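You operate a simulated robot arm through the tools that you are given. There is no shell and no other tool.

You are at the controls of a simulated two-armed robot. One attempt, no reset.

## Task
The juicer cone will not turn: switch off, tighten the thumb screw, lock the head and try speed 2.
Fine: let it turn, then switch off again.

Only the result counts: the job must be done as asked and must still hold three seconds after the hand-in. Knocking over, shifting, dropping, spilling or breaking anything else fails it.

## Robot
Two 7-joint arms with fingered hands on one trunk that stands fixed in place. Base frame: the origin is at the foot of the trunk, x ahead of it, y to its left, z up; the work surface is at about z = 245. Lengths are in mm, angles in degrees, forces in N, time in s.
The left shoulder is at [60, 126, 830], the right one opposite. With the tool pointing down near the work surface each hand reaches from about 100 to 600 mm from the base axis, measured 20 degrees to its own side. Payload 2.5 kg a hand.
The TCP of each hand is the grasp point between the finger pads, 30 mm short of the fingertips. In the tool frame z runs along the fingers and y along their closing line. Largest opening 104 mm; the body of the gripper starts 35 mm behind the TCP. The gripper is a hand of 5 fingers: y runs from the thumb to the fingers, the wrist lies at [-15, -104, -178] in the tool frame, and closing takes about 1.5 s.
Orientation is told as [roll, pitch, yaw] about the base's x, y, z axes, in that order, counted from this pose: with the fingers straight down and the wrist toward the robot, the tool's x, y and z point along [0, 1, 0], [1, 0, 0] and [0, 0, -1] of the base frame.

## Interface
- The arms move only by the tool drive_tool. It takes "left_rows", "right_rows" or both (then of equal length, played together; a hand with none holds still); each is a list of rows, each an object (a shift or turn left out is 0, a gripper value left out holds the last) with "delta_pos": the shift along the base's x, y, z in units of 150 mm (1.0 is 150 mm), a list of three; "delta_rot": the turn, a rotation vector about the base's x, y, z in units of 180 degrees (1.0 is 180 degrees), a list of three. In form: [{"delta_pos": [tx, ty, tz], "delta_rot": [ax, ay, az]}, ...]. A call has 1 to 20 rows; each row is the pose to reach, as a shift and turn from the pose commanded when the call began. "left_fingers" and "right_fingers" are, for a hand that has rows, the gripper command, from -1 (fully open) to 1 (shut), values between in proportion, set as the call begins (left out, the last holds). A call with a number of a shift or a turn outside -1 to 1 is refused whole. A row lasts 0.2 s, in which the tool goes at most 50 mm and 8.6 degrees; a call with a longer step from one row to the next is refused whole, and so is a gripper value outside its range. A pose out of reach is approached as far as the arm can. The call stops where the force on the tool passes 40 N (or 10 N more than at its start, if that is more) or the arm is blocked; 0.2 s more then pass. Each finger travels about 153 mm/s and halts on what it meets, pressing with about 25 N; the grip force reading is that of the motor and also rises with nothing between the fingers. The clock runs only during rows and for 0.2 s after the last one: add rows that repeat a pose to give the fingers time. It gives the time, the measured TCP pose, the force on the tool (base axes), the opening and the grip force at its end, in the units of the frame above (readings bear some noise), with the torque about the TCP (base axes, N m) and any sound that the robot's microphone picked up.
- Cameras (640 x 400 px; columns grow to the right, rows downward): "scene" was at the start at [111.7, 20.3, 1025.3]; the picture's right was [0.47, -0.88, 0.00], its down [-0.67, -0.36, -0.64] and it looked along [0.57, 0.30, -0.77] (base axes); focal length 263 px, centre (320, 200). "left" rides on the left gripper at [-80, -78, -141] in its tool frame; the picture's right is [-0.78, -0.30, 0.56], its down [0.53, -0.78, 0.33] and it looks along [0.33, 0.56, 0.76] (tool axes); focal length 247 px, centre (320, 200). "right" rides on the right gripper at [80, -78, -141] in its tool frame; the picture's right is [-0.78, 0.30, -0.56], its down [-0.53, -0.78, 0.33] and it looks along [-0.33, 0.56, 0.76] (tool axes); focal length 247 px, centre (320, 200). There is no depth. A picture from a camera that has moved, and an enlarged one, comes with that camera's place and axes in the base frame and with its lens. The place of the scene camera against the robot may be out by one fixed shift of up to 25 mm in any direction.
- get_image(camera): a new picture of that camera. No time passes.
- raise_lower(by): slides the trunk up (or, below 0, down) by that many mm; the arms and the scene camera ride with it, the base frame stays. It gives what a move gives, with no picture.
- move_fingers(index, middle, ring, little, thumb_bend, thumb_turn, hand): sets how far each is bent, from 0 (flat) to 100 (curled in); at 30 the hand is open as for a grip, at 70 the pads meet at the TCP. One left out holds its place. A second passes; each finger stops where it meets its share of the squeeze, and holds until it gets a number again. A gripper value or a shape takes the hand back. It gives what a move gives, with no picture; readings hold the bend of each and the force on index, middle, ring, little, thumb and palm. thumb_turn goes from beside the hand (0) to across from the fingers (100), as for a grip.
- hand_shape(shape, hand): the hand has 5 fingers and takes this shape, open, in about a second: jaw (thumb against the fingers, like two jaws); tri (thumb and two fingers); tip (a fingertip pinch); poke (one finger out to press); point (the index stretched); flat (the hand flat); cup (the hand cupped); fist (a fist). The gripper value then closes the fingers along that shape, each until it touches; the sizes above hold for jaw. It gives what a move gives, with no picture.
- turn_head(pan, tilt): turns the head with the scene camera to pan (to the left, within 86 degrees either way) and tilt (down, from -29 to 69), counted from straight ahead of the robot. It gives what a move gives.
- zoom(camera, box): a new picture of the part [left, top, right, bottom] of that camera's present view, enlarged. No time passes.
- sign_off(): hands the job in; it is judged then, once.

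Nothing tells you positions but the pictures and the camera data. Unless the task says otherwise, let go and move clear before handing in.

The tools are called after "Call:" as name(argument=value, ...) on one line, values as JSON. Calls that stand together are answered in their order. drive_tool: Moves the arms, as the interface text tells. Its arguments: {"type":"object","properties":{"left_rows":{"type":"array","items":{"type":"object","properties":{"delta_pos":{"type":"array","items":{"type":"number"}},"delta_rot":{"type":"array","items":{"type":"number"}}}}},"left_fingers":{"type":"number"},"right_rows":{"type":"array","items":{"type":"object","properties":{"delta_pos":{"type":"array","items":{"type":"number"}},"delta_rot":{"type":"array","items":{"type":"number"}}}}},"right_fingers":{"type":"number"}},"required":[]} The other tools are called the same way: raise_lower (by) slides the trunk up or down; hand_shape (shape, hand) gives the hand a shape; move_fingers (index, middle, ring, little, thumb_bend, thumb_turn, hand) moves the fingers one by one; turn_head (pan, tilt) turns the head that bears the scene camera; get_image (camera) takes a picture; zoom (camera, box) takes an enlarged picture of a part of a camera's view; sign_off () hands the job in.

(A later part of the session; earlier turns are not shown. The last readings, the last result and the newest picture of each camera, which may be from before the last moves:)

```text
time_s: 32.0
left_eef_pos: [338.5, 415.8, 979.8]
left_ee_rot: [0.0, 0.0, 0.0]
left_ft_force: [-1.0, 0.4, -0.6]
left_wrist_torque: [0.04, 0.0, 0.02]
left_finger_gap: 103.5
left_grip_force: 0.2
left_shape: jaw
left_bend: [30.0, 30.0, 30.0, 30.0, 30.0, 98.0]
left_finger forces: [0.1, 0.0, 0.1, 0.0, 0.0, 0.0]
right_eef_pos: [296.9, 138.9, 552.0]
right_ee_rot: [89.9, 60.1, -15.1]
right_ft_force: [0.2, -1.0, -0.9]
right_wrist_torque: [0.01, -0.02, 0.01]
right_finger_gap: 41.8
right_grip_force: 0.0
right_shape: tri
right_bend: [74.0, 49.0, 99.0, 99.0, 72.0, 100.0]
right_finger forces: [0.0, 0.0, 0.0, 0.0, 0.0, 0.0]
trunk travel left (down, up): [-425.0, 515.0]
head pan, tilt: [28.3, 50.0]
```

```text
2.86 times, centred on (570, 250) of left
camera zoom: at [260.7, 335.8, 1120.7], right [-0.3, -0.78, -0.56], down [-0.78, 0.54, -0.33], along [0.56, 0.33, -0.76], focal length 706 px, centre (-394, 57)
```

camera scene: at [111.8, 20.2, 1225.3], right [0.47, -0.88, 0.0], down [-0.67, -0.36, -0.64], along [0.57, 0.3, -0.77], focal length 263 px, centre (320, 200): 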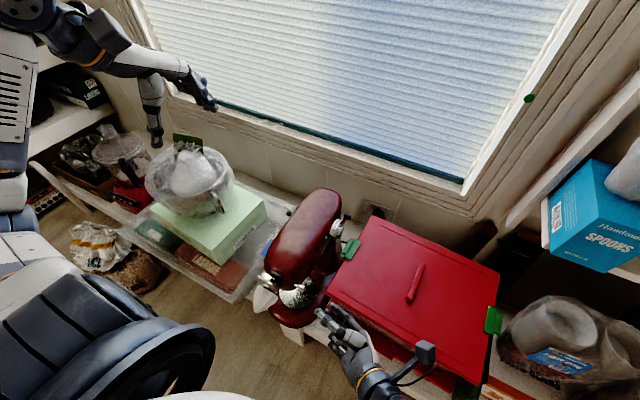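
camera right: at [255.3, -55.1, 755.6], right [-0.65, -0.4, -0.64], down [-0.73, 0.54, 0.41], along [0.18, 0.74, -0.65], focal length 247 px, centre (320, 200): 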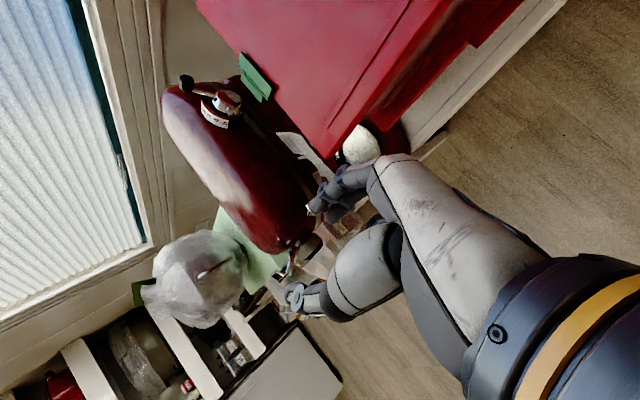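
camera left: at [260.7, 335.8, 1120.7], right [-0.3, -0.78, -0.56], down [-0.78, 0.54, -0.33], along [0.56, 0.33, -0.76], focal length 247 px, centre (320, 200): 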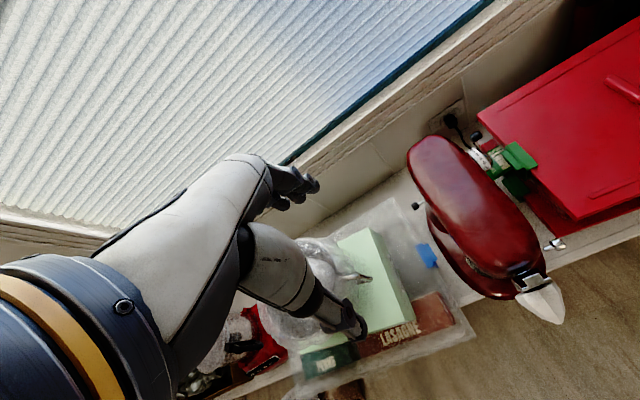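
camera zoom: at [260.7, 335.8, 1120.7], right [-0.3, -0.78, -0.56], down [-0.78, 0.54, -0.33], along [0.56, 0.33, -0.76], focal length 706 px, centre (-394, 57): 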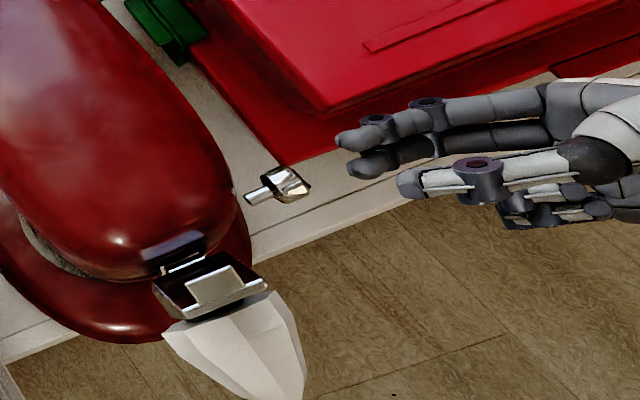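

Tracking is exact now. I continue along the finger axis to straddle the knob.

Call:
drive_tool(right_rows=[{"delta_pos": [0.025, 0.08, 0]}, {"delta_pos": [0.05, 0.16, 0]}, {"delta_pos": [0.075, 0.24, -0.003]}, {"delta_pos": [0.098, 0.317, -0.006]}, {"delta_pos": [0.098, 0.317, -0.006]}])

Call:
zoom(camera="scene", box=[280, 240, 370, 330])

Call:
zoom(camera="left", box=[500, 180, 600, 280])

Call:
zoom(camera="right", box=[250, 150, 410, 350])

```text
time_s: 33.2
left_eef_pos: [339.5, 416.1, 979.3]
left_ee_rot: [0.0, 0.1, -0.1]
left_ft_force: [0.4, 0.6, 0.0]
left_wrist_torque: [0.02, 0.01, -0.01]
left_finger_gap: 103.6
left_grip_force: 0.0
left_shape: jaw
left_bend: [30.0, 30.0, 30.0, 30.0, 30.0, 98.0]
left_finger forces: [0.1, 0.1, 0.1, 0.0, 0.0, 0.1]
right_eef_pos: [311.5, 186.5, 550.2]
right_ee_rot: [90.1, 60.0, -15.1]
right_ft_force: [-0.9, -0.1, 0.0]
right_wrist_torque: [-0.03, -0.02, 0.0]
right_finger_gap: 42.0
right_grip_force: 0.2
right_shape: tri
right_bend: [74.0, 49.0, 99.0, 99.0, 72.0, 100.0]
right_finger forces: [0.0, 0.0, 0.1, 0.1, 0.0, 0.1]
trunk travel left (down, up): [-425.0, 515.0]
head pan, tilt: [28.3, 50.0]
```

```text
4.44 times, centred on (325, 285) of scene
camera zoom: at [111.7, 20.3, 1225.3], right [0.47, -0.88, 0.0], down [-0.67, -0.36, -0.64], along [0.57, 0.3, -0.77], focal length 1171 px, centre (298, -178)
```

zoom: 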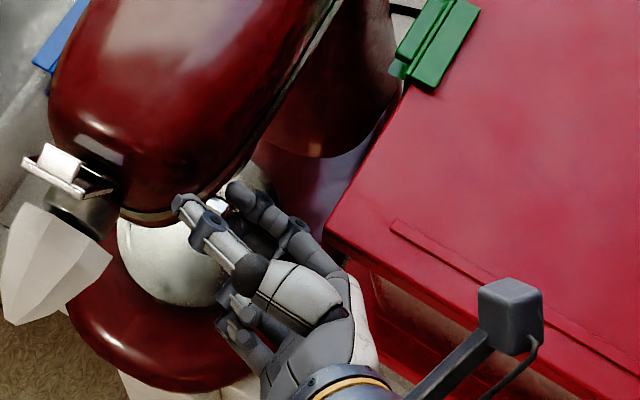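

```text
4.00 times, centred on (550, 230) of left
camera zoom: at [260.7, 335.9, 1120.7], right [-0.3, -0.78, -0.56], down [-0.78, 0.54, -0.33], along [0.56, 0.33, -0.76], focal length 988 px, centre (-600, 80)
```

zoom: 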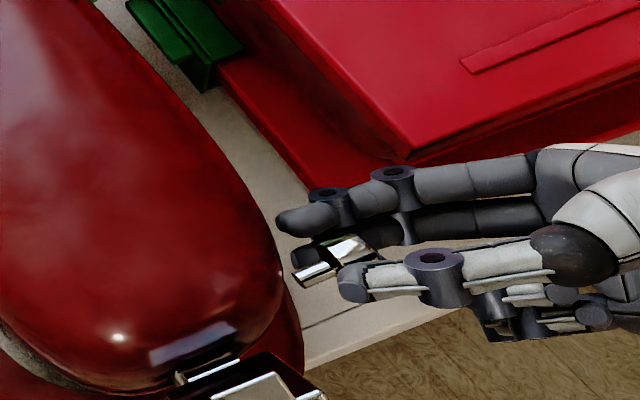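

```text
2.00 times, centred on (330, 250) of right
camera zoom: at [305.5, 42.7, 657.4], right [-0.65, -0.4, -0.64], down [-0.74, 0.54, 0.41], along [0.19, 0.74, -0.65], focal length 494 px, centre (300, 100)
```

zoom: 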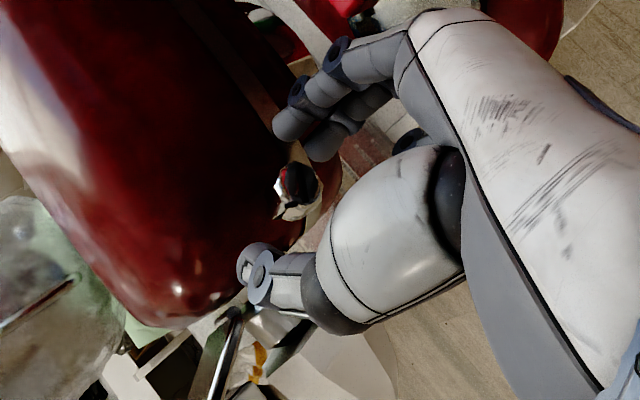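

The knob is well between thumb and fingers with no contact yet. I close onto it.

Call:
drive_tool(right_rows=[{"delta_pos": [0, 0, 0]}, {"delta_pos": [0, 0, 0]}, {"delta_pos": [0, 0, 0]}, {"delta_pos": [0, 0, 0]}, {"delta_pos": [0, 0, 0]}, {"delta_pos": [0, 0, 0]}], right_fingers=0.8)

Call:
zoom(camera="scene", box=[280, 240, 370, 330])

Call:
zoom(camera="left", box=[500, 180, 600, 280])

Call:
zoom(camera="right", box=[250, 150, 410, 350])

```text
time_s: 34.6
left_eef_pos: [338.6, 416.8, 980.8]
left_ee_rot: [0.0, 0.0, -0.2]
left_ft_force: [0.0, 0.1, 0.8]
left_wrist_torque: [0.03, 0.0, 0.0]
left_finger_gap: 103.6
left_grip_force: 0.0
left_shape: jaw
left_bend: [30.0, 30.0, 30.0, 30.0, 30.0, 98.0]
left_finger forces: [0.0, 0.0, 0.1, 0.1, 0.0, 0.0]
right_eef_pos: [311.0, 187.3, 550.1]
right_ee_rot: [90.3, 60.0, -14.9]
right_ft_force: [3.2, 3.8, 2.7]
right_wrist_torque: [0.21, 0.05, 0.0]
right_finger_gap: 9.9
right_grip_force: 25.1
right_shape: tri
right_bend: [71.0, 63.0, 100.0, 100.0, 73.0, 100.0]
right_finger forces: [10.0, 10.9, 0.1, 0.1, 20.4, 0.0]
trunk travel left (down, up): [-425.0, 515.0]
head pan, tilt: [28.3, 50.0]
```

```text
4.44 times, centred on (325, 285) of scene
camera zoom: at [111.7, 20.3, 1225.3], right [0.47, -0.88, 0.0], down [-0.67, -0.36, -0.64], along [0.57, 0.3, -0.77], focal length 1171 px, centre (298, -178)
```

zoom: 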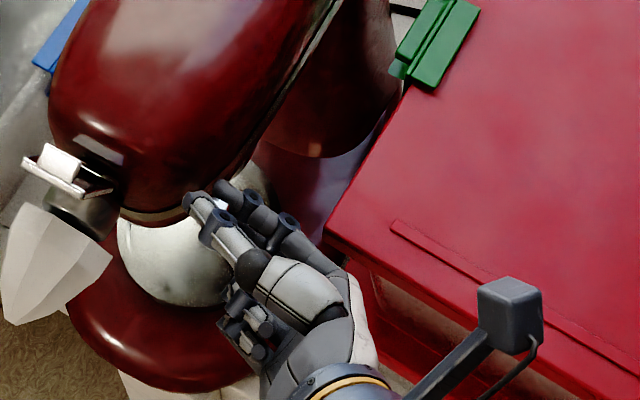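

```text
4.00 times, centred on (550, 230) of left
camera zoom: at [260.7, 335.9, 1120.7], right [-0.3, -0.78, -0.56], down [-0.78, 0.54, -0.33], along [0.56, 0.33, -0.76], focal length 988 px, centre (-600, 80)
```

zoom: 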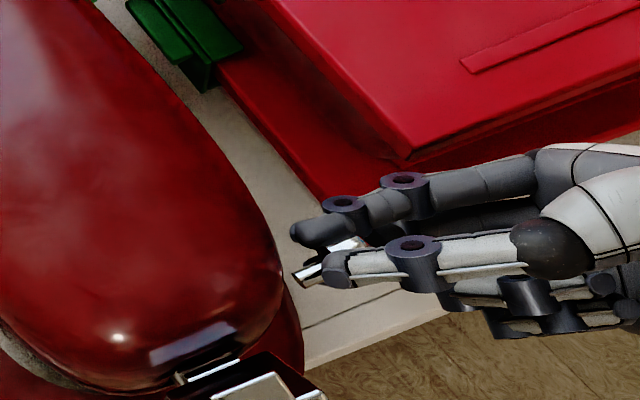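

```text
2.00 times, centred on (330, 250) of right
camera zoom: at [305.6, 42.9, 657.8], right [-0.65, -0.4, -0.64], down [-0.74, 0.54, 0.41], along [0.19, 0.74, -0.65], focal length 494 px, centre (300, 100)
```

zoom: 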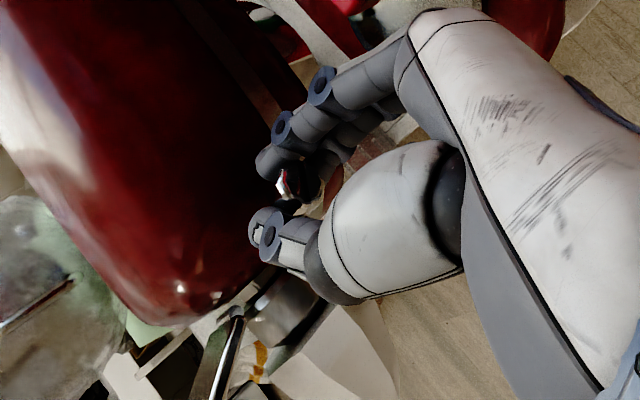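

Firm grip: index and middle about 10 N each, thumb 20 N. I now turn clockwise as seen from the right (positive about y), in small steps, watching the torque.

Call:
drive_tool(right_rows=[{"delta_pos": [0, 0, 0.003], "delta_rot": [0, 0.0333, 0]}, {"delta_pos": [0, 0, 0.007], "delta_rot": [0, 0.0667, 0]}, {"delta_pos": [0, 0, 0.01], "delta_rot": [0, 0.1, 0]}, {"delta_pos": [0, 0, 0.013], "delta_rot": [0, 0.1333, 0]}, {"delta_pos": [0.001, 0, 0.016], "delta_rot": [0, 0.1667, 0]}])

Call:
zoom(camera="scene", box=[280, 240, 370, 330])

Call:
zoom(camera="left", box=[500, 180, 600, 280])

Call:
zoom(camera="right", box=[250, 150, 410, 350])

```text
time_s: 35.8
left_eef_pos: [339.9, 417.3, 979.6]
left_ee_rot: [-0.1, 0.0, -0.1]
left_ft_force: [0.3, 0.3, -1.3]
left_wrist_torque: [-0.04, -0.03, 0.01]
left_finger_gap: 103.7
left_grip_force: 0.0
left_shape: jaw
left_bend: [30.0, 30.0, 30.0, 30.0, 30.0, 98.0]
left_finger forces: [0.1, 0.0, 0.0, 0.1, 0.1, 0.0]
right_eef_pos: [312.5, 186.4, 553.2]
right_ee_rot: [5.4, 82.5, -97.8]
right_ft_force: [7.1, 11.1, 0.3]
right_wrist_torque: [-0.01, -0.04, -0.1]
right_finger_gap: 9.6
right_grip_force: 24.9
right_shape: tri
right_bend: [71.0, 63.0, 100.0, 100.0, 73.0, 100.0]
right_finger forces: [11.7, 11.4, 0.0, 0.1, 22.1, 0.1]
trunk travel left (down, up): [-425.0, 515.0]
head pan, tilt: [28.3, 50.0]
```

```text
4.44 times, centred on (325, 285) of scene
camera zoom: at [111.9, 20.7, 1225.2], right [0.47, -0.88, 0.0], down [-0.68, -0.36, -0.64], along [0.57, 0.3, -0.77], focal length 1171 px, centre (298, -178)
```

zoom: 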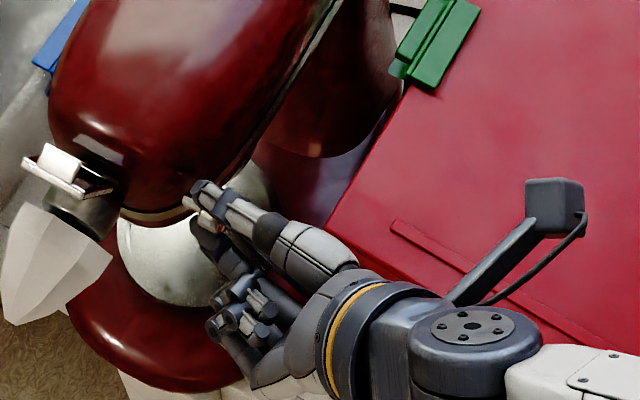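

```text
4.00 times, centred on (550, 230) of left
camera zoom: at [260.9, 336.2, 1120.5], right [-0.3, -0.78, -0.56], down [-0.78, 0.54, -0.33], along [0.56, 0.33, -0.76], focal length 988 px, centre (-600, 80)
```

zoom: 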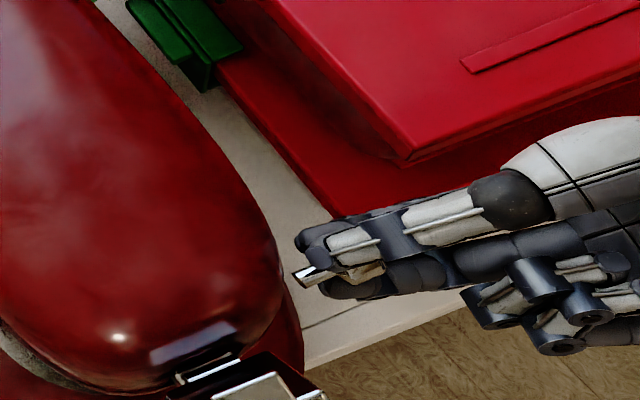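

```text
2.00 times, centred on (330, 250) of right
camera zoom: at [361.2, 42.5, 649.0], right [-0.89, -0.4, -0.23], down [-0.43, 0.54, 0.72], along [-0.16, 0.74, -0.65], focal length 494 px, centre (300, 100)
```

zoom: 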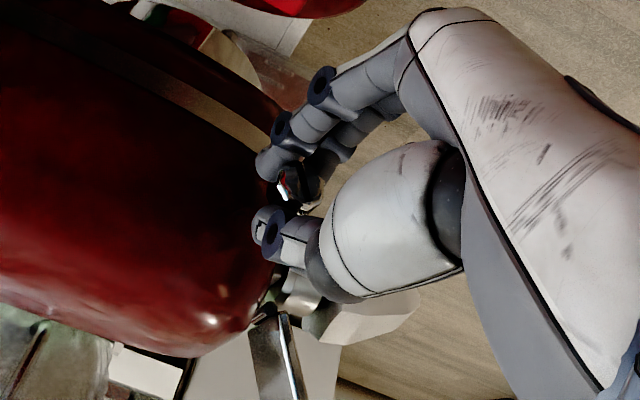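

The knob turns with the hand at low torque, and the steady +y pull suggests the screw is drawing inward. I keep turning and follow it in by a couple of millimetres.

Call:
drive_tool(right_rows=[{"delta_pos": [0.003, 0.005, 0.002], "delta_rot": [0, 0.0333, 0]}, {"delta_pos": [0.007, 0.008, 0.004], "delta_rot": [0, 0.0667, 0]}, {"delta_pos": [0.01, 0.011, 0.005], "delta_rot": [0, 0.1, 0]}, {"delta_pos": [0.013, 0.014, 0.006], "delta_rot": [0, 0.1333, 0]}, {"delta_pos": [0.016, 0.017, 0.007], "delta_rot": [0, 0.1667, 0]}])

Call:
zoom(camera="scene", box=[280, 240, 370, 330])

Call:
zoom(camera="right", box=[250, 150, 410, 350])

```text
time_s: 37.0
left_eef_pos: [339.9, 415.7, 980.2]
left_ee_rot: [-0.1, 0.0, 0.0]
left_ft_force: [-0.1, -0.2, -0.5]
left_wrist_torque: [0.0, 0.0, 0.0]
left_finger_gap: 103.6
left_grip_force: 0.2
left_shape: jaw
left_bend: [30.0, 30.0, 30.0, 30.0, 30.0, 98.0]
left_finger forces: [0.1, 0.0, 0.1, 0.0, 0.1, 0.1]
right_eef_pos: [316.7, 187.1, 554.2]
right_ee_rot: [-64.2, 58.3, -165.6]
right_ft_force: [5.5, -10.6, 6.7]
right_wrist_torque: [0.41, -0.08, -0.21]
right_finger_gap: 9.6
right_grip_force: 25.6
right_shape: tri
right_bend: [71.0, 63.0, 100.0, 100.0, 73.0, 100.0]
right_finger forces: [10.9, 12.7, 0.1, 0.1, 46.5, 0.1]
trunk travel left (down, up): [-425.0, 515.0]
head pan, tilt: [28.3, 50.0]
```

```text
4.44 times, centred on (325, 285) of scene
camera zoom: at [111.7, 19.6, 1225.4], right [0.47, -0.88, 0.0], down [-0.67, -0.36, -0.64], along [0.57, 0.3, -0.77], focal length 1171 px, centre (298, -178)
```

zoom: 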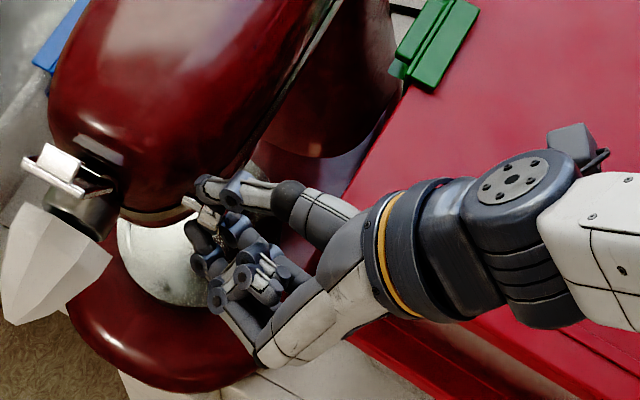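

```text
2.00 times, centred on (330, 250) of right
camera zoom: at [406.1, 42.7, 613.5], right [-0.89, -0.4, 0.24], down [-0.01, 0.54, 0.84], along [-0.47, 0.74, -0.49], focal length 494 px, centre (300, 100)
```

zoom: 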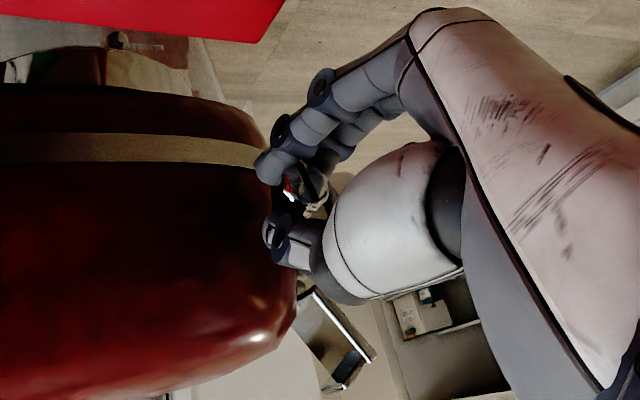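

60° done with very low resisting torque, but the thumb tip is now pressing against the head flank. I ease out 2 mm, release slightly, then back off along the finger axis to re-grip.

Call:
drive_tool(right_rows=[{"delta_pos": [0, -0.013, 0]}, {"delta_pos": [0, -0.013, 0]}])

Call:
drive_tool(right_rows=[{"delta_pos": [0, 0, 0]}, {"delta_pos": [0, 0, 0]}, {"delta_pos": [0, 0, 0]}, {"delta_pos": [-0.005, -0.04, 0.01]}, {"delta_pos": [-0.015, -0.1, 0.023]}, {"delta_pos": [-0.03, -0.2, 0.046]}, {"delta_pos": [-0.045, -0.3, 0.07]}, {"delta_pos": [-0.06, -0.4, 0.093]}, {"delta_pos": [-0.06, -0.4, 0.093]}], right_fingers=0.35)

Call:
zoom(camera="scene", box=[280, 240, 370, 330])

Call:
zoom(camera="left", box=[500, 180, 600, 280])

Call:
zoom(camera="right", box=[250, 150, 410, 350])

```text
time_s: 37.6
left_eef_pos: [339.1, 416.8, 979.7]
left_ee_rot: [0.0, 0.0, -0.1]
left_ft_force: [-0.4, -0.2, -0.3]
left_wrist_torque: [-0.03, 0.02, -0.02]
left_finger_gap: 103.7
left_grip_force: 0.1
left_shape: jaw
left_bend: [30.0, 30.0, 30.0, 30.0, 30.0, 98.0]
left_finger forces: [0.0, 0.1, 0.0, 0.0, 0.0, 0.0]
right_eef_pos: [316.0, 186.8, 554.4]
right_ee_rot: [-64.6, 58.4, -165.9]
right_ft_force: [11.7, 0.8, -2.2]
right_wrist_torque: [0.06, -0.11, -0.23]
right_finger_gap: 9.1
right_grip_force: 24.9
right_shape: tri
right_bend: [71.0, 63.0, 100.0, 100.0, 73.0, 100.0]
right_finger forces: [15.0, 11.1, 0.0, 0.0, 33.1, 0.0]
trunk travel left (down, up): [-425.0, 515.0]
head pan, tilt: [28.3, 50.0]
```

```text
time_s: 39.6
left_eef_pos: [339.9, 415.6, 980.8]
left_ee_rot: [0.0, 0.0, 0.0]
left_ft_force: [0.1, 0.7, 0.5]
left_wrist_torque: [0.04, 0.03, 0.02]
left_finger_gap: 103.7
left_grip_force: 0.1
left_shape: jaw
left_bend: [30.0, 30.0, 30.0, 30.0, 30.0, 98.0]
left_finger forces: [0.1, 0.1, 0.0, 0.1, 0.1, 0.1]
right_eef_pos: [304.2, 126.6, 568.8]
right_ee_rot: [-64.8, 58.2, -165.8]
right_ft_force: [-0.4, 0.8, -0.6]
right_wrist_torque: [0.0, -0.04, 0.03]
right_finger_gap: 33.6
right_grip_force: 0.0
right_shape: tri
right_bend: [74.0, 52.0, 99.0, 99.0, 74.0, 100.0]
right_finger forces: [0.1, 0.0, 0.0, 0.1, 0.0, 0.0]
trunk travel left (down, up): [-425.0, 515.0]
head pan, tilt: [28.3, 50.0]
```

```text
4.44 times, centred on (325, 285) of scene
camera zoom: at [111.7, 20.2, 1225.3], right [0.47, -0.88, 0.0], down [-0.67, -0.36, -0.64], along [0.57, 0.3, -0.77], focal length 1171 px, centre (298, -178)
```

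zoom: 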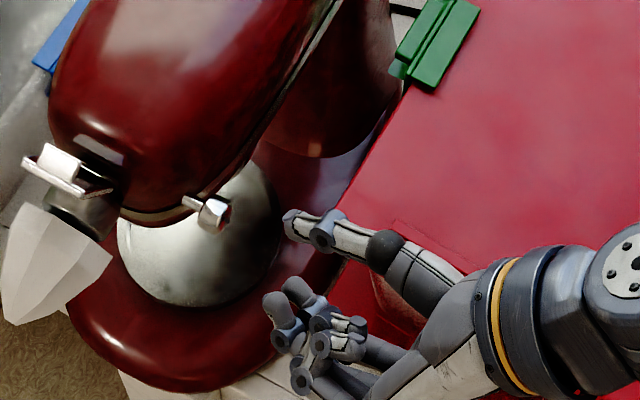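

```text
4.00 times, centred on (550, 230) of left
camera zoom: at [260.7, 335.8, 1120.8], right [-0.3, -0.78, -0.56], down [-0.78, 0.54, -0.33], along [0.56, 0.33, -0.76], focal length 988 px, centre (-600, 80)
```

zoom: 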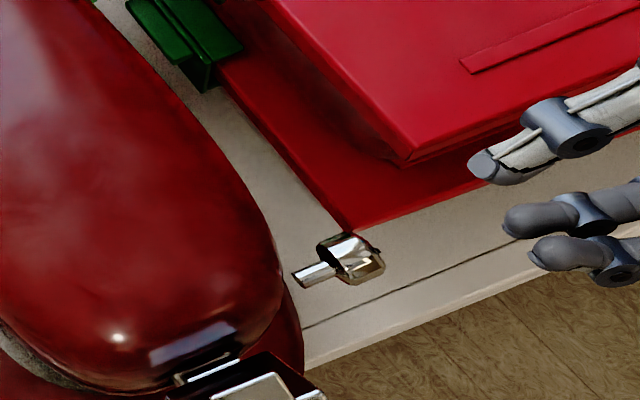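

```text
2.00 times, centred on (330, 250) of right
camera zoom: at [395.3, -17.4, 627.3], right [-0.88, -0.4, 0.24], down [-0.02, 0.54, 0.84], along [-0.47, 0.74, -0.48], focal length 494 px, centre (300, 100)
```

zoom: 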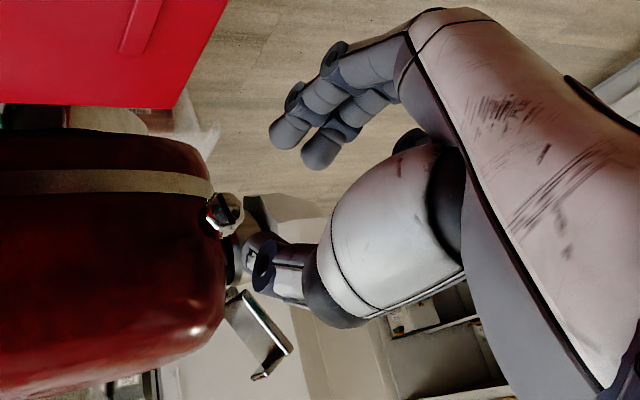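

Call:
zoom(camera="scene", box=[294, 272, 318, 296])

Call:
zoom(camera="left", box=[540, 226, 570, 256])

Call:
zoom(camera="right", box=[270, 185, 310, 225])

```text
16.00 times, centred on (306, 284) of scene
camera zoom: at [111.7, 20.2, 1225.3], right [0.47, -0.88, 0.0], down [-0.67, -0.36, -0.64], along [0.57, 0.3, -0.77], focal length 4214 px, centre (544, -1144)
```

zoom: 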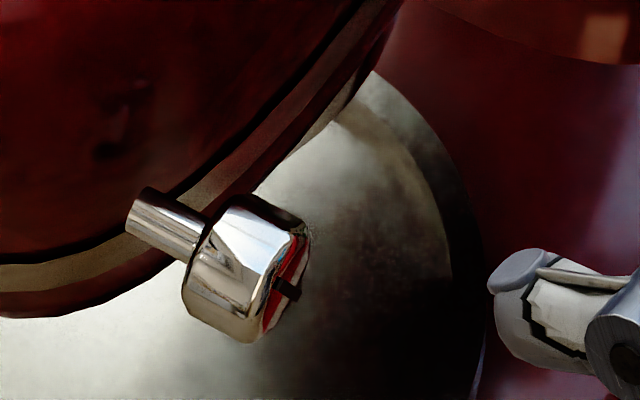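

```text
13.33 times, centred on (555, 241) of left
camera zoom: at [260.7, 335.8, 1120.8], right [-0.3, -0.78, -0.56], down [-0.78, 0.54, -0.33], along [0.56, 0.33, -0.76], focal length 3293 px, centre (-2813, -347)
```

zoom: 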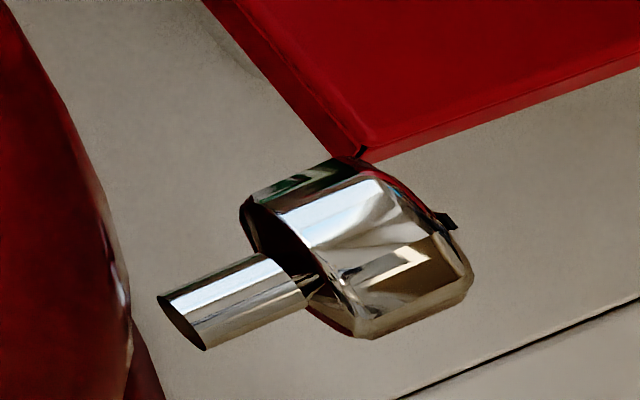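

```text
10.00 times, centred on (290, 205) of right
camera zoom: at [395.3, -17.4, 627.3], right [-0.88, -0.4, 0.24], down [-0.02, 0.54, 0.84], along [-0.47, 0.74, -0.48], focal length 2470 px, centre (620, 150)
```

zoom: 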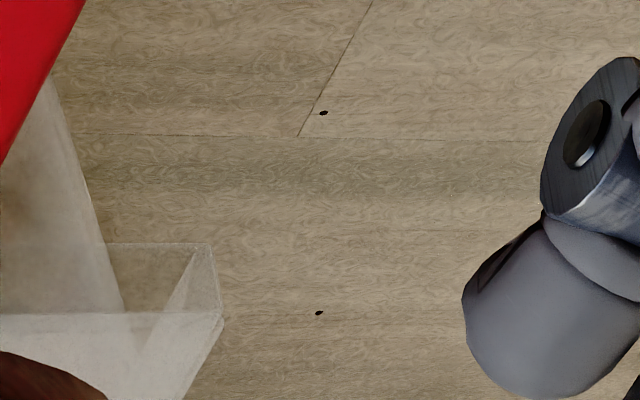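

The knob carries a black index stripe on its outer face, which lets me measure how far it has turned. I zoom in on it from the right camera.

Call:
zoom(camera="right", box=[262, 236, 302, 276])

```text
10.00 times, centred on (282, 256) of right
camera zoom: at [395.3, -17.4, 627.3], right [-0.88, -0.4, 0.24], down [-0.02, 0.54, 0.84], along [-0.47, 0.74, -0.48], focal length 2470 px, centre (700, -360)
```

zoom: 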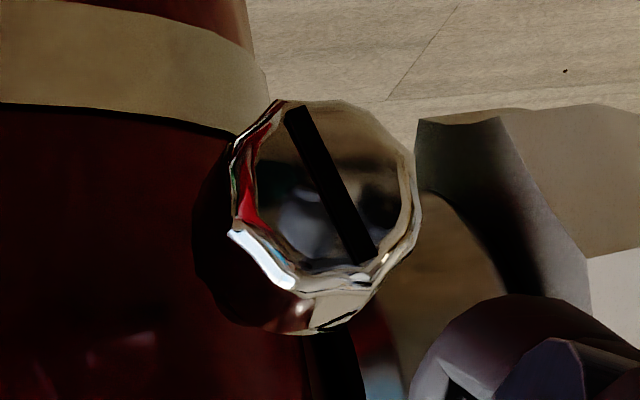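

The stripe currently lies about 18° off vertical (top toward the robot). I swing the hand back 60° about y to re-grip for another stroke.

Call:
drive_tool(right_rows=[{"delta_pos": [-0.01, -0.05, 0], "delta_rot": [0, -0.0417, 0]}, {"delta_pos": [-0.02, -0.05, -0.01], "delta_rot": [0, -0.0833, 0]}, {"delta_pos": [-0.03, -0.05, -0.03], "delta_rot": [0, -0.125, 0]}, {"delta_pos": [-0.04, -0.05, -0.05], "delta_rot": [0, -0.1667, 0]}, {"delta_pos": [-0.05, -0.05, -0.07], "delta_rot": [0, -0.2083, 0]}, {"delta_pos": [-0.06, -0.05, -0.09], "delta_rot": [0, -0.25, 0]}, {"delta_pos": [-0.07, -0.05, -0.105], "delta_rot": [0, -0.2917, 0]}, {"delta_pos": [-0.073, -0.053, -0.115], "delta_rot": [0, -0.3333, 0]}, {"delta_pos": [-0.073, -0.053, -0.115], "delta_rot": [0, -0.3333, 0]}])

Call:
zoom(camera="right", box=[250, 220, 330, 300])

Call:
zoom(camera="scene", box=[280, 240, 370, 330])

```text
time_s: 41.6
left_eef_pos: [339.7, 416.5, 981.2]
left_ee_rot: [-0.1, -0.1, -0.2]
left_ft_force: [0.0, -0.6, 1.5]
left_wrist_torque: [0.02, -0.01, 0.01]
left_finger_gap: 103.8
left_grip_force: 0.1
left_shape: jaw
left_bend: [30.0, 30.0, 30.0, 30.0, 30.0, 98.0]
left_finger forces: [0.0, 0.0, 0.0, 0.0, 0.0, 0.1]
right_eef_pos: [295.3, 117.9, 551.0]
right_ee_rot: [89.9, 60.1, -15.1]
right_ft_force: [0.8, -0.9, -1.2]
right_wrist_torque: [0.01, -0.03, -0.04]
right_finger_gap: 33.7
right_grip_force: 0.1
right_shape: tri
right_bend: [74.0, 52.0, 99.0, 99.0, 74.0, 100.0]
right_finger forces: [0.0, 0.0, 0.0, 0.1, 0.0, 0.0]
trunk travel left (down, up): [-425.0, 515.0]
head pan, tilt: [28.3, 50.0]
```

```text
5.00 times, centred on (290, 260) of right
camera zoom: at [287.9, -25.3, 657.8], right [-0.65, -0.4, -0.64], down [-0.74, 0.54, 0.41], along [0.19, 0.74, -0.65], focal length 1235 px, centre (470, -100)
```

zoom: 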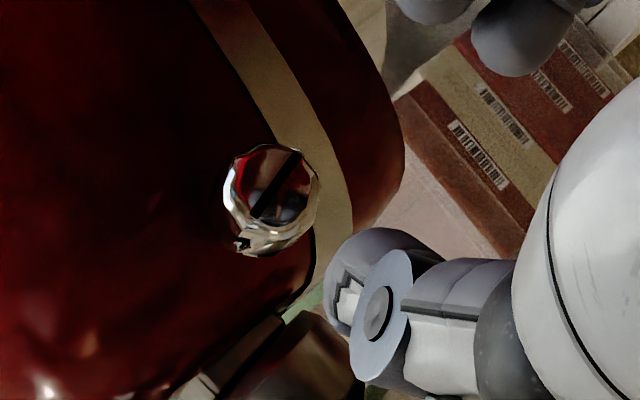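

```text
4.44 times, centred on (325, 285) of scene
camera zoom: at [111.7, 20.2, 1225.3], right [0.47, -0.88, 0.0], down [-0.67, -0.36, -0.64], along [0.57, 0.3, -0.77], focal length 1171 px, centre (298, -178)
```

zoom: 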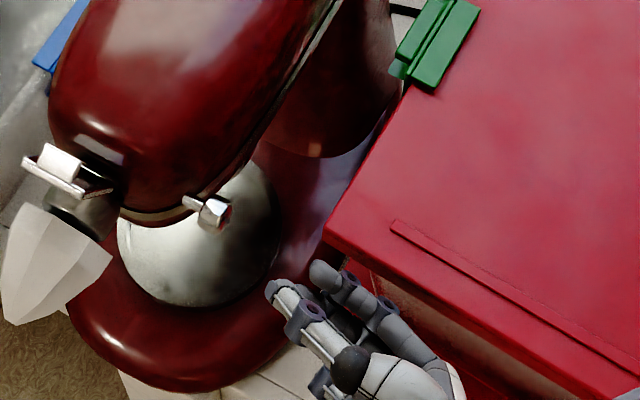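

The stripe measures −18° from this view too, so the knob turned roughly 30° in the first stroke, with some slip. I go back in for a second stroke with a firmer squeeze.

Call:
drive_tool(right_rows=[{"delta_pos": [0.02, 0.1, 0]}, {"delta_pos": [0.05, 0.22, 0]}, {"delta_pos": [0.08, 0.34, 0]}, {"delta_pos": [0.11, 0.455, 0]}, {"delta_pos": [0.11, 0.455, 0]}])

Call:
drive_tool(right_rows=[{"delta_pos": [0, 0, 0]}, {"delta_pos": [0, 0, 0]}, {"delta_pos": [0, 0, 0]}, {"delta_pos": [0, 0, 0]}, {"delta_pos": [0, 0, 0]}], right_fingers=1.0)

Call:
zoom(camera="right", box=[270, 190, 350, 270])

Call:
zoom(camera="left", box=[530, 210, 590, 270])

```text
time_s: 42.8
left_eef_pos: [338.4, 415.9, 981.5]
left_ee_rot: [0.0, 0.0, -0.2]
left_ft_force: [-0.1, 0.6, -0.1]
left_wrist_torque: [-0.01, 0.0, 0.0]
left_finger_gap: 104.0
left_grip_force: 0.0
left_shape: jaw
left_bend: [30.0, 30.0, 30.0, 30.0, 30.0, 98.0]
left_finger forces: [0.0, 0.0, 0.0, 0.0, 0.0, 0.1]
right_eef_pos: [311.3, 187.3, 552.6]
right_ee_rot: [90.0, 60.2, -15.1]
right_ft_force: [-1.2, -0.7, -1.4]
right_wrist_torque: [-0.02, 0.0, 0.02]
right_finger_gap: 33.5
right_grip_force: 0.1
right_shape: tri
right_bend: [74.0, 52.0, 99.0, 99.0, 74.0, 100.0]
right_finger forces: [0.0, 0.1, 0.0, 0.0, 0.0, 0.1]
trunk travel left (down, up): [-425.0, 515.0]
head pan, tilt: [28.3, 50.0]
```

```text
time_s: 44.0
left_eef_pos: [338.9, 415.7, 979.7]
left_ee_rot: [0.0, 0.0, -0.1]
left_ft_force: [0.6, -0.5, -0.3]
left_wrist_torque: [-0.01, -0.01, 0.02]
left_finger_gap: 103.5
left_grip_force: 0.0
left_shape: jaw
left_bend: [30.0, 30.0, 30.0, 30.0, 30.0, 98.0]
left_finger forces: [0.1, 0.0, 0.1, 0.0, 0.0, 0.0]
right_eef_pos: [313.0, 187.0, 551.3]
right_ee_rot: [90.1, 60.1, -15.0]
right_ft_force: [2.7, 6.0, 1.7]
right_wrist_torque: [0.25, 0.03, 0.05]
right_finger_gap: 9.5
right_grip_force: 24.9
right_shape: tri
right_bend: [72.0, 63.0, 100.0, 100.0, 73.0, 100.0]
right_finger forces: [9.8, 11.2, 0.1, 0.1, 20.4, 0.0]
trunk travel left (down, up): [-425.0, 515.0]
head pan, tilt: [28.3, 50.0]
```

```text
5.00 times, centred on (310, 230) of right
camera zoom: at [305.3, 43.6, 658.5], right [-0.65, -0.4, -0.64], down [-0.74, 0.54, 0.41], along [0.19, 0.74, -0.65], focal length 1235 px, centre (370, 50)
```

zoom: 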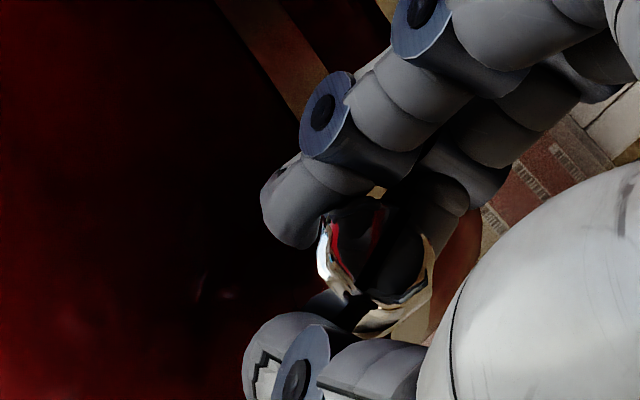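

```text
6.67 times, centred on (560, 240) of left
camera zoom: at [260.7, 335.9, 1120.7], right [-0.3, -0.78, -0.56], down [-0.78, 0.54, -0.33], along [0.56, 0.33, -0.76], focal length 1646 px, centre (-1280, -67)
```

zoom: 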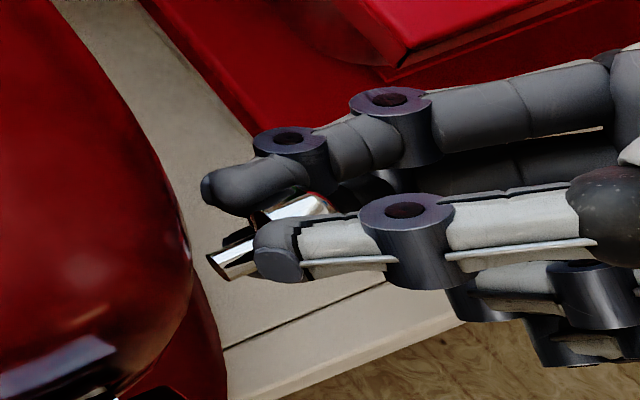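

Re-gripped with the same firm squeeze. I turn 30° and check the stripe.

Call:
drive_tool(right_rows=[{"delta_pos": [0, 0, 0.002], "delta_rot": [0, 0.0278, 0]}, {"delta_pos": [0, 0, 0.004], "delta_rot": [0, 0.0556, 0]}, {"delta_pos": [0, 0, 0.006], "delta_rot": [0, 0.0833, 0]}, {"delta_pos": [0, 0, 0.009], "delta_rot": [0, 0.1111, 0]}, {"delta_pos": [0, 0, 0.011], "delta_rot": [0, 0.1389, 0]}, {"delta_pos": [0.001, 0, 0.013], "delta_rot": [0, 0.1667, 0]}])

Call:
zoom(camera="right", box=[270, 190, 350, 270])

Call:
zoom(camera="left", box=[530, 210, 590, 270])

```text
time_s: 45.4
left_eef_pos: [338.5, 416.7, 981.2]
left_ee_rot: [-0.1, -0.1, -0.1]
left_ft_force: [0.9, 0.0, 1.3]
left_wrist_torque: [0.02, 0.01, 0.01]
left_finger_gap: 103.7
left_grip_force: 0.1
left_shape: jaw
left_bend: [30.0, 30.0, 30.0, 30.0, 30.0, 98.0]
left_finger forces: [0.0, 0.0, 0.0, 0.0, 0.0, 0.1]
right_eef_pos: [313.2, 187.2, 553.6]
right_ee_rot: [5.0, 82.5, -98.2]
right_ft_force: [8.8, 13.0, 2.1]
right_wrist_torque: [0.02, -0.02, -0.1]
right_finger_gap: 9.4
right_grip_force: 24.9
right_shape: tri
right_bend: [72.0, 64.0, 100.0, 100.0, 73.0, 100.0]
right_finger forces: [11.8, 10.3, 0.0, 0.0, 23.7, 0.0]
trunk travel left (down, up): [-425.0, 515.0]
head pan, tilt: [28.3, 50.0]
```

```text
5.00 times, centred on (310, 230) of right
camera zoom: at [360.5, 43.5, 648.9], right [-0.89, -0.4, -0.23], down [-0.43, 0.54, 0.72], along [-0.16, 0.74, -0.65], focal length 1235 px, centre (370, 50)
```

zoom: 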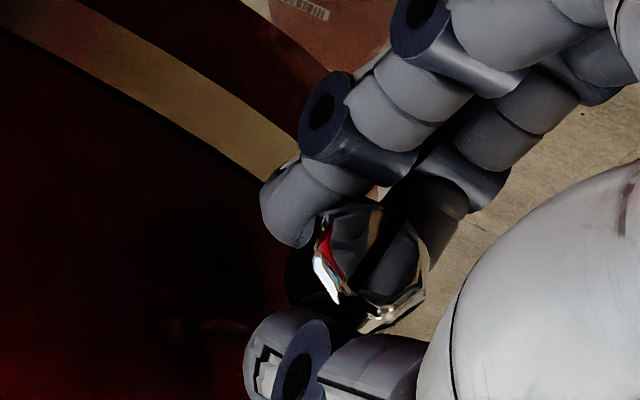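

```text
6.67 times, centred on (560, 240) of left
camera zoom: at [260.9, 336.2, 1120.5], right [-0.3, -0.78, -0.56], down [-0.78, 0.54, -0.33], along [0.56, 0.33, -0.76], focal length 1646 px, centre (-1280, -67)
```

zoom: 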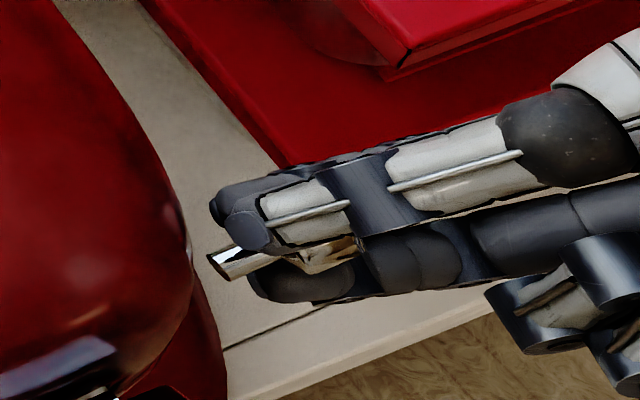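

The face stays fixed relative to the fingers, so the knob is turning with the hand. I continue the stroke, keeping y unchanged.

Call:
drive_tool(right_rows=[{"delta_pos": [0.003, 0, 0.002], "delta_rot": [0, 0.0278, 0]}, {"delta_pos": [0.006, 0, 0.004], "delta_rot": [0, 0.0556, 0]}, {"delta_pos": [0.009, 0, 0.005], "delta_rot": [0, 0.0833, 0]}, {"delta_pos": [0.012, 0, 0.006], "delta_rot": [0, 0.1111, 0]}])

Call:
zoom(camera="right", box=[270, 190, 350, 270])

Call:
zoom(camera="left", box=[530, 210, 590, 270])

```text
time_s: 46.4
left_eef_pos: [339.8, 416.1, 979.8]
left_ee_rot: [0.0, 0.0, -0.1]
left_ft_force: [-0.7, 0.2, -0.8]
left_wrist_torque: [0.0, -0.03, 0.0]
left_finger_gap: 103.8
left_grip_force: 0.1
left_shape: jaw
left_bend: [30.0, 30.0, 30.0, 30.0, 30.0, 98.0]
left_finger forces: [0.0, 0.0, 0.0, 0.0, 0.0, 0.1]
right_eef_pos: [313.3, 186.0, 555.0]
right_ee_rot: [-58.3, 67.8, -160.2]
right_ft_force: [7.2, 7.9, 3.9]
right_wrist_torque: [0.29, -0.11, -0.13]
right_finger_gap: 9.1
right_grip_force: 25.0
right_shape: tri
right_bend: [72.0, 64.0, 100.0, 100.0, 73.0, 100.0]
right_finger forces: [11.1, 11.7, 0.1, 0.0, 33.1, 0.1]
trunk travel left (down, up): [-425.0, 515.0]
head pan, tilt: [28.3, 50.0]
```

```text
5.00 times, centred on (310, 230) of right
camera zoom: at [392.0, 43.0, 627.6], right [-0.91, -0.4, 0.09], down [-0.16, 0.54, 0.82], along [-0.38, 0.74, -0.56], focal length 1235 px, centre (370, 50)
```

zoom: 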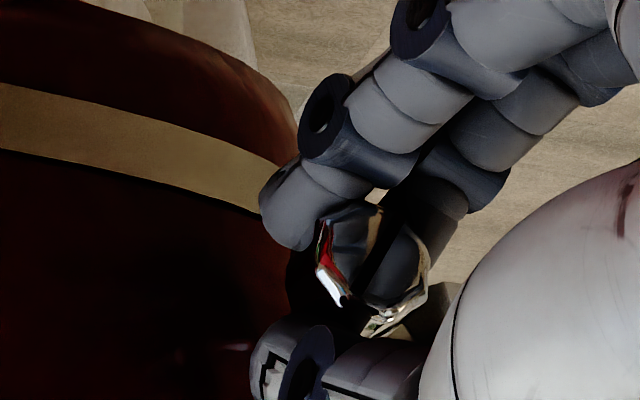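

```text
6.67 times, centred on (560, 240) of left
camera zoom: at [260.7, 335.9, 1120.7], right [-0.3, -0.78, -0.56], down [-0.78, 0.54, -0.33], along [0.56, 0.33, -0.76], focal length 1646 px, centre (-1280, -67)
```

zoom: 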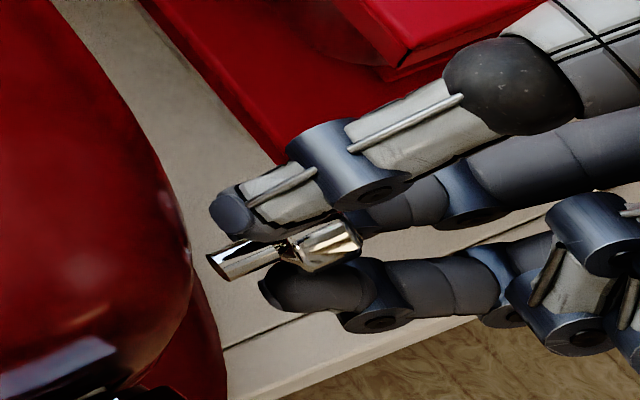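

The knob follows (about 50° this stroke). I ease out 1.5 mm to unload the thumb from the head and finish the stroke.

Call:
drive_tool(right_rows=[{"delta_pos": [0.002, -0.006, 0.002], "delta_rot": [0, 0.0278, 0]}, {"delta_pos": [0.004, -0.01, 0.004], "delta_rot": [0, 0.0556, 0]}, {"delta_pos": [0.006, -0.012, 0.005], "delta_rot": [0, 0.0833, 0]}, {"delta_pos": [0.008, -0.014, 0.006], "delta_rot": [0, 0.1111, 0]}])

Call:
zoom(camera="right", box=[270, 190, 350, 270])

Call:
zoom(camera="scene", box=[280, 240, 370, 330])

```text
time_s: 47.4
left_eef_pos: [339.5, 417.8, 980.0]
left_ee_rot: [-0.2, 0.0, -0.1]
left_ft_force: [-0.5, 0.2, 0.2]
left_wrist_torque: [0.0, -0.01, 0.0]
left_finger_gap: 103.9
left_grip_force: 0.1
left_shape: jaw
left_bend: [30.0, 30.0, 30.0, 30.0, 30.0, 98.0]
left_finger forces: [0.1, 0.0, 0.0, 0.0, 0.1, 0.1]
right_eef_pos: [316.6, 186.0, 554.4]
right_ee_rot: [-68.3, 48.5, -169.0]
right_ft_force: [11.9, 20.8, -4.1]
right_wrist_torque: [0.1, -0.22, -0.16]
right_finger_gap: 8.4
right_grip_force: 24.9
right_shape: tri
right_bend: [71.0, 64.0, 100.0, 100.0, 73.0, 100.0]
right_finger forces: [14.0, 10.8, 0.0, 0.1, 38.7, 0.0]
trunk travel left (down, up): [-425.0, 515.0]
head pan, tilt: [28.3, 50.0]
```

```text
5.00 times, centred on (310, 230) of right
camera zoom: at [414.1, 41.6, 597.5], right [-0.83, -0.4, 0.39], down [0.13, 0.54, 0.83], along [-0.54, 0.74, -0.4], focal length 1235 px, centre (370, 50)
```

zoom: 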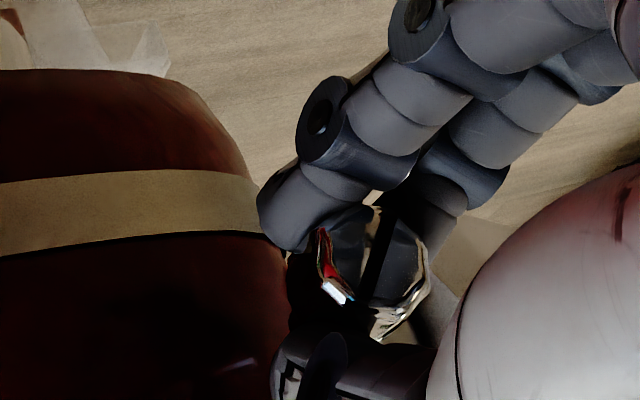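

```text
4.44 times, centred on (325, 285) of scene
camera zoom: at [112.4, 21.2, 1225.1], right [0.47, -0.88, 0.0], down [-0.68, -0.36, -0.64], along [0.57, 0.3, -0.77], focal length 1171 px, centre (298, -178)
```

zoom: 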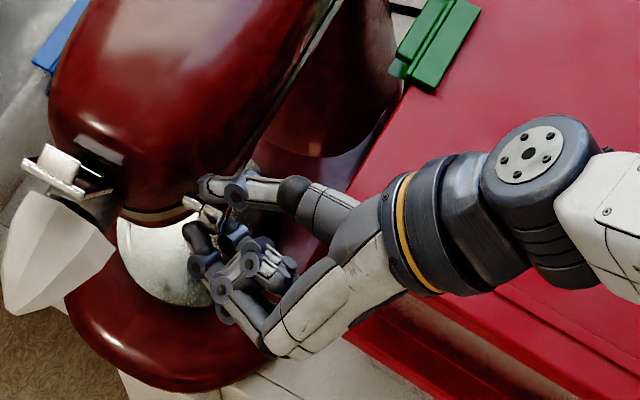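

The resisting torque has climbed to about 0.22 N·m and the stripe is near +43°, so the screw is getting tighter. I release, back out, and measure.

Call:
drive_tool(right_rows=[{"delta_pos": [0, 0.006, 0]}, {"delta_pos": [0, 0.006, 0]}, {"delta_pos": [0, 0.006, 0]}, {"delta_pos": [-0.003, -0.03, 0.007]}, {"delta_pos": [-0.01, -0.1, 0.025]}, {"delta_pos": [-0.02, -0.2, 0.05]}, {"delta_pos": [-0.03, -0.3, 0.075]}, {"delta_pos": [-0.035, -0.4, 0.1]}, {"delta_pos": [-0.035, -0.4, 0.1]}], right_fingers=0.35)

Call:
get_image(camera="right")

Call:
zoom(camera="scene", box=[280, 240, 370, 330])

```text
time_s: 49.4
left_eef_pos: [338.2, 416.1, 980.0]
left_ee_rot: [0.1, 0.0, -0.1]
left_ft_force: [-0.1, 0.8, 0.4]
left_wrist_torque: [0.0, 0.01, -0.01]
left_finger_gap: 103.7
left_grip_force: 0.0
left_shape: jaw
left_bend: [30.0, 30.0, 30.0, 30.0, 30.0, 98.0]
left_finger forces: [0.0, 0.0, 0.1, 0.0, 0.0, 0.1]
right_eef_pos: [308.6, 123.8, 570.0]
right_ee_rot: [-68.3, 48.5, -168.8]
right_ft_force: [-0.4, -0.6, 0.3]
right_wrist_torque: [0.01, 0.01, 0.04]
right_finger_gap: 33.8
right_grip_force: 0.0
right_shape: tri
right_bend: [74.0, 52.0, 99.0, 99.0, 74.0, 100.0]
right_finger forces: [0.0, 0.0, 0.0, 0.0, 0.0, 0.1]
trunk travel left (down, up): [-425.0, 515.0]
head pan, tilt: [28.3, 50.0]
```

```text
taken
camera right: at [407.7, -19.3, 612.4], right [-0.83, -0.4, 0.39], down [0.13, 0.54, 0.83], along [-0.55, 0.74, -0.4], focal length 247 px, centre (320, 200)
```

right: 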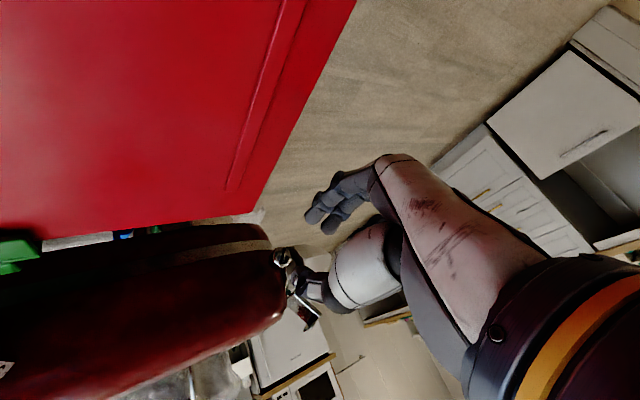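

```text
4.44 times, centred on (325, 285) of scene
camera zoom: at [111.7, 20.2, 1225.3], right [0.47, -0.88, 0.0], down [-0.67, -0.36, -0.64], along [0.57, 0.3, -0.77], focal length 1171 px, centre (298, -178)
```

zoom: 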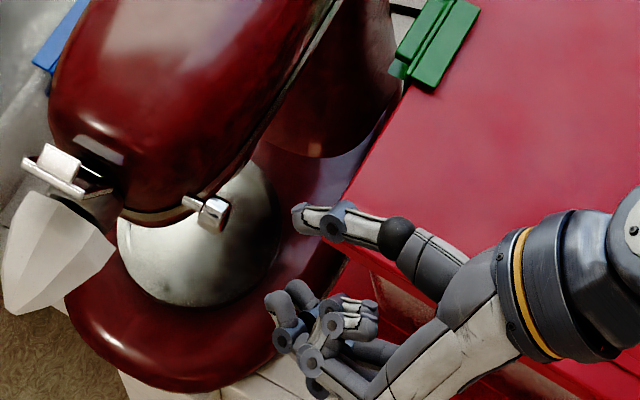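

Call:
zoom(camera="right", box=[262, 236, 302, 276])

Call:
zoom(camera="scene", box=[250, 250, 320, 320])

Call:
zoom(camera="left", box=[500, 210, 580, 330])

```text
10.00 times, centred on (282, 256) of right
camera zoom: at [407.7, -19.3, 612.4], right [-0.83, -0.4, 0.39], down [0.13, 0.54, 0.83], along [-0.55, 0.74, -0.4], focal length 2470 px, centre (700, -360)
```

zoom: 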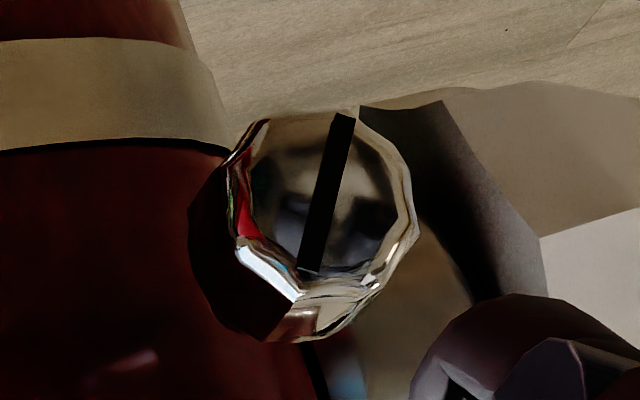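

```text
5.71 times, centred on (285, 285) of scene
camera zoom: at [111.7, 20.2, 1225.3], right [0.47, -0.88, 0.0], down [-0.67, -0.36, -0.64], along [0.57, 0.3, -0.77], focal length 1505 px, centre (520, -286)
```

zoom: 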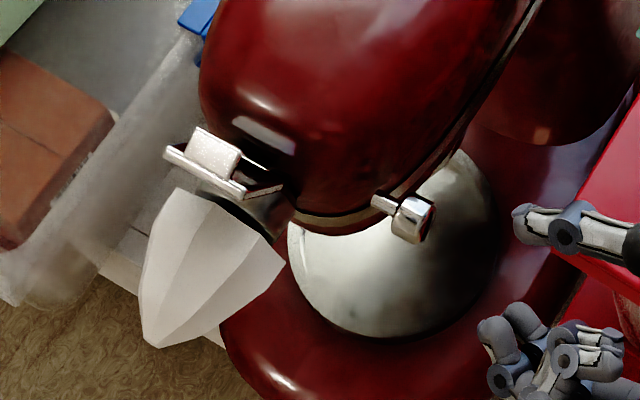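

```text
3.33 times, centred on (540, 270) of left
camera zoom: at [260.7, 335.8, 1120.8], right [-0.3, -0.78, -0.56], down [-0.78, 0.54, -0.33], along [0.56, 0.33, -0.76], focal length 823 px, centre (-413, -33)
```

zoom: 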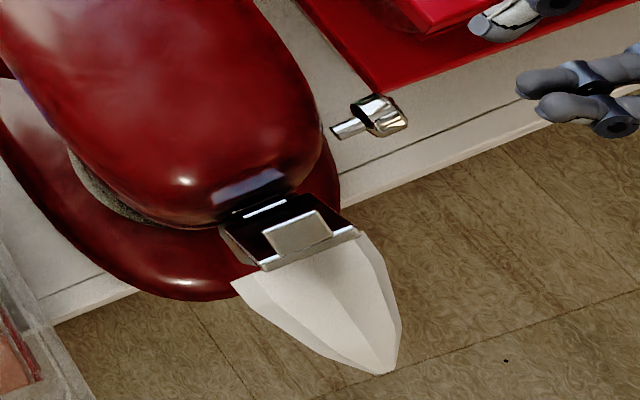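

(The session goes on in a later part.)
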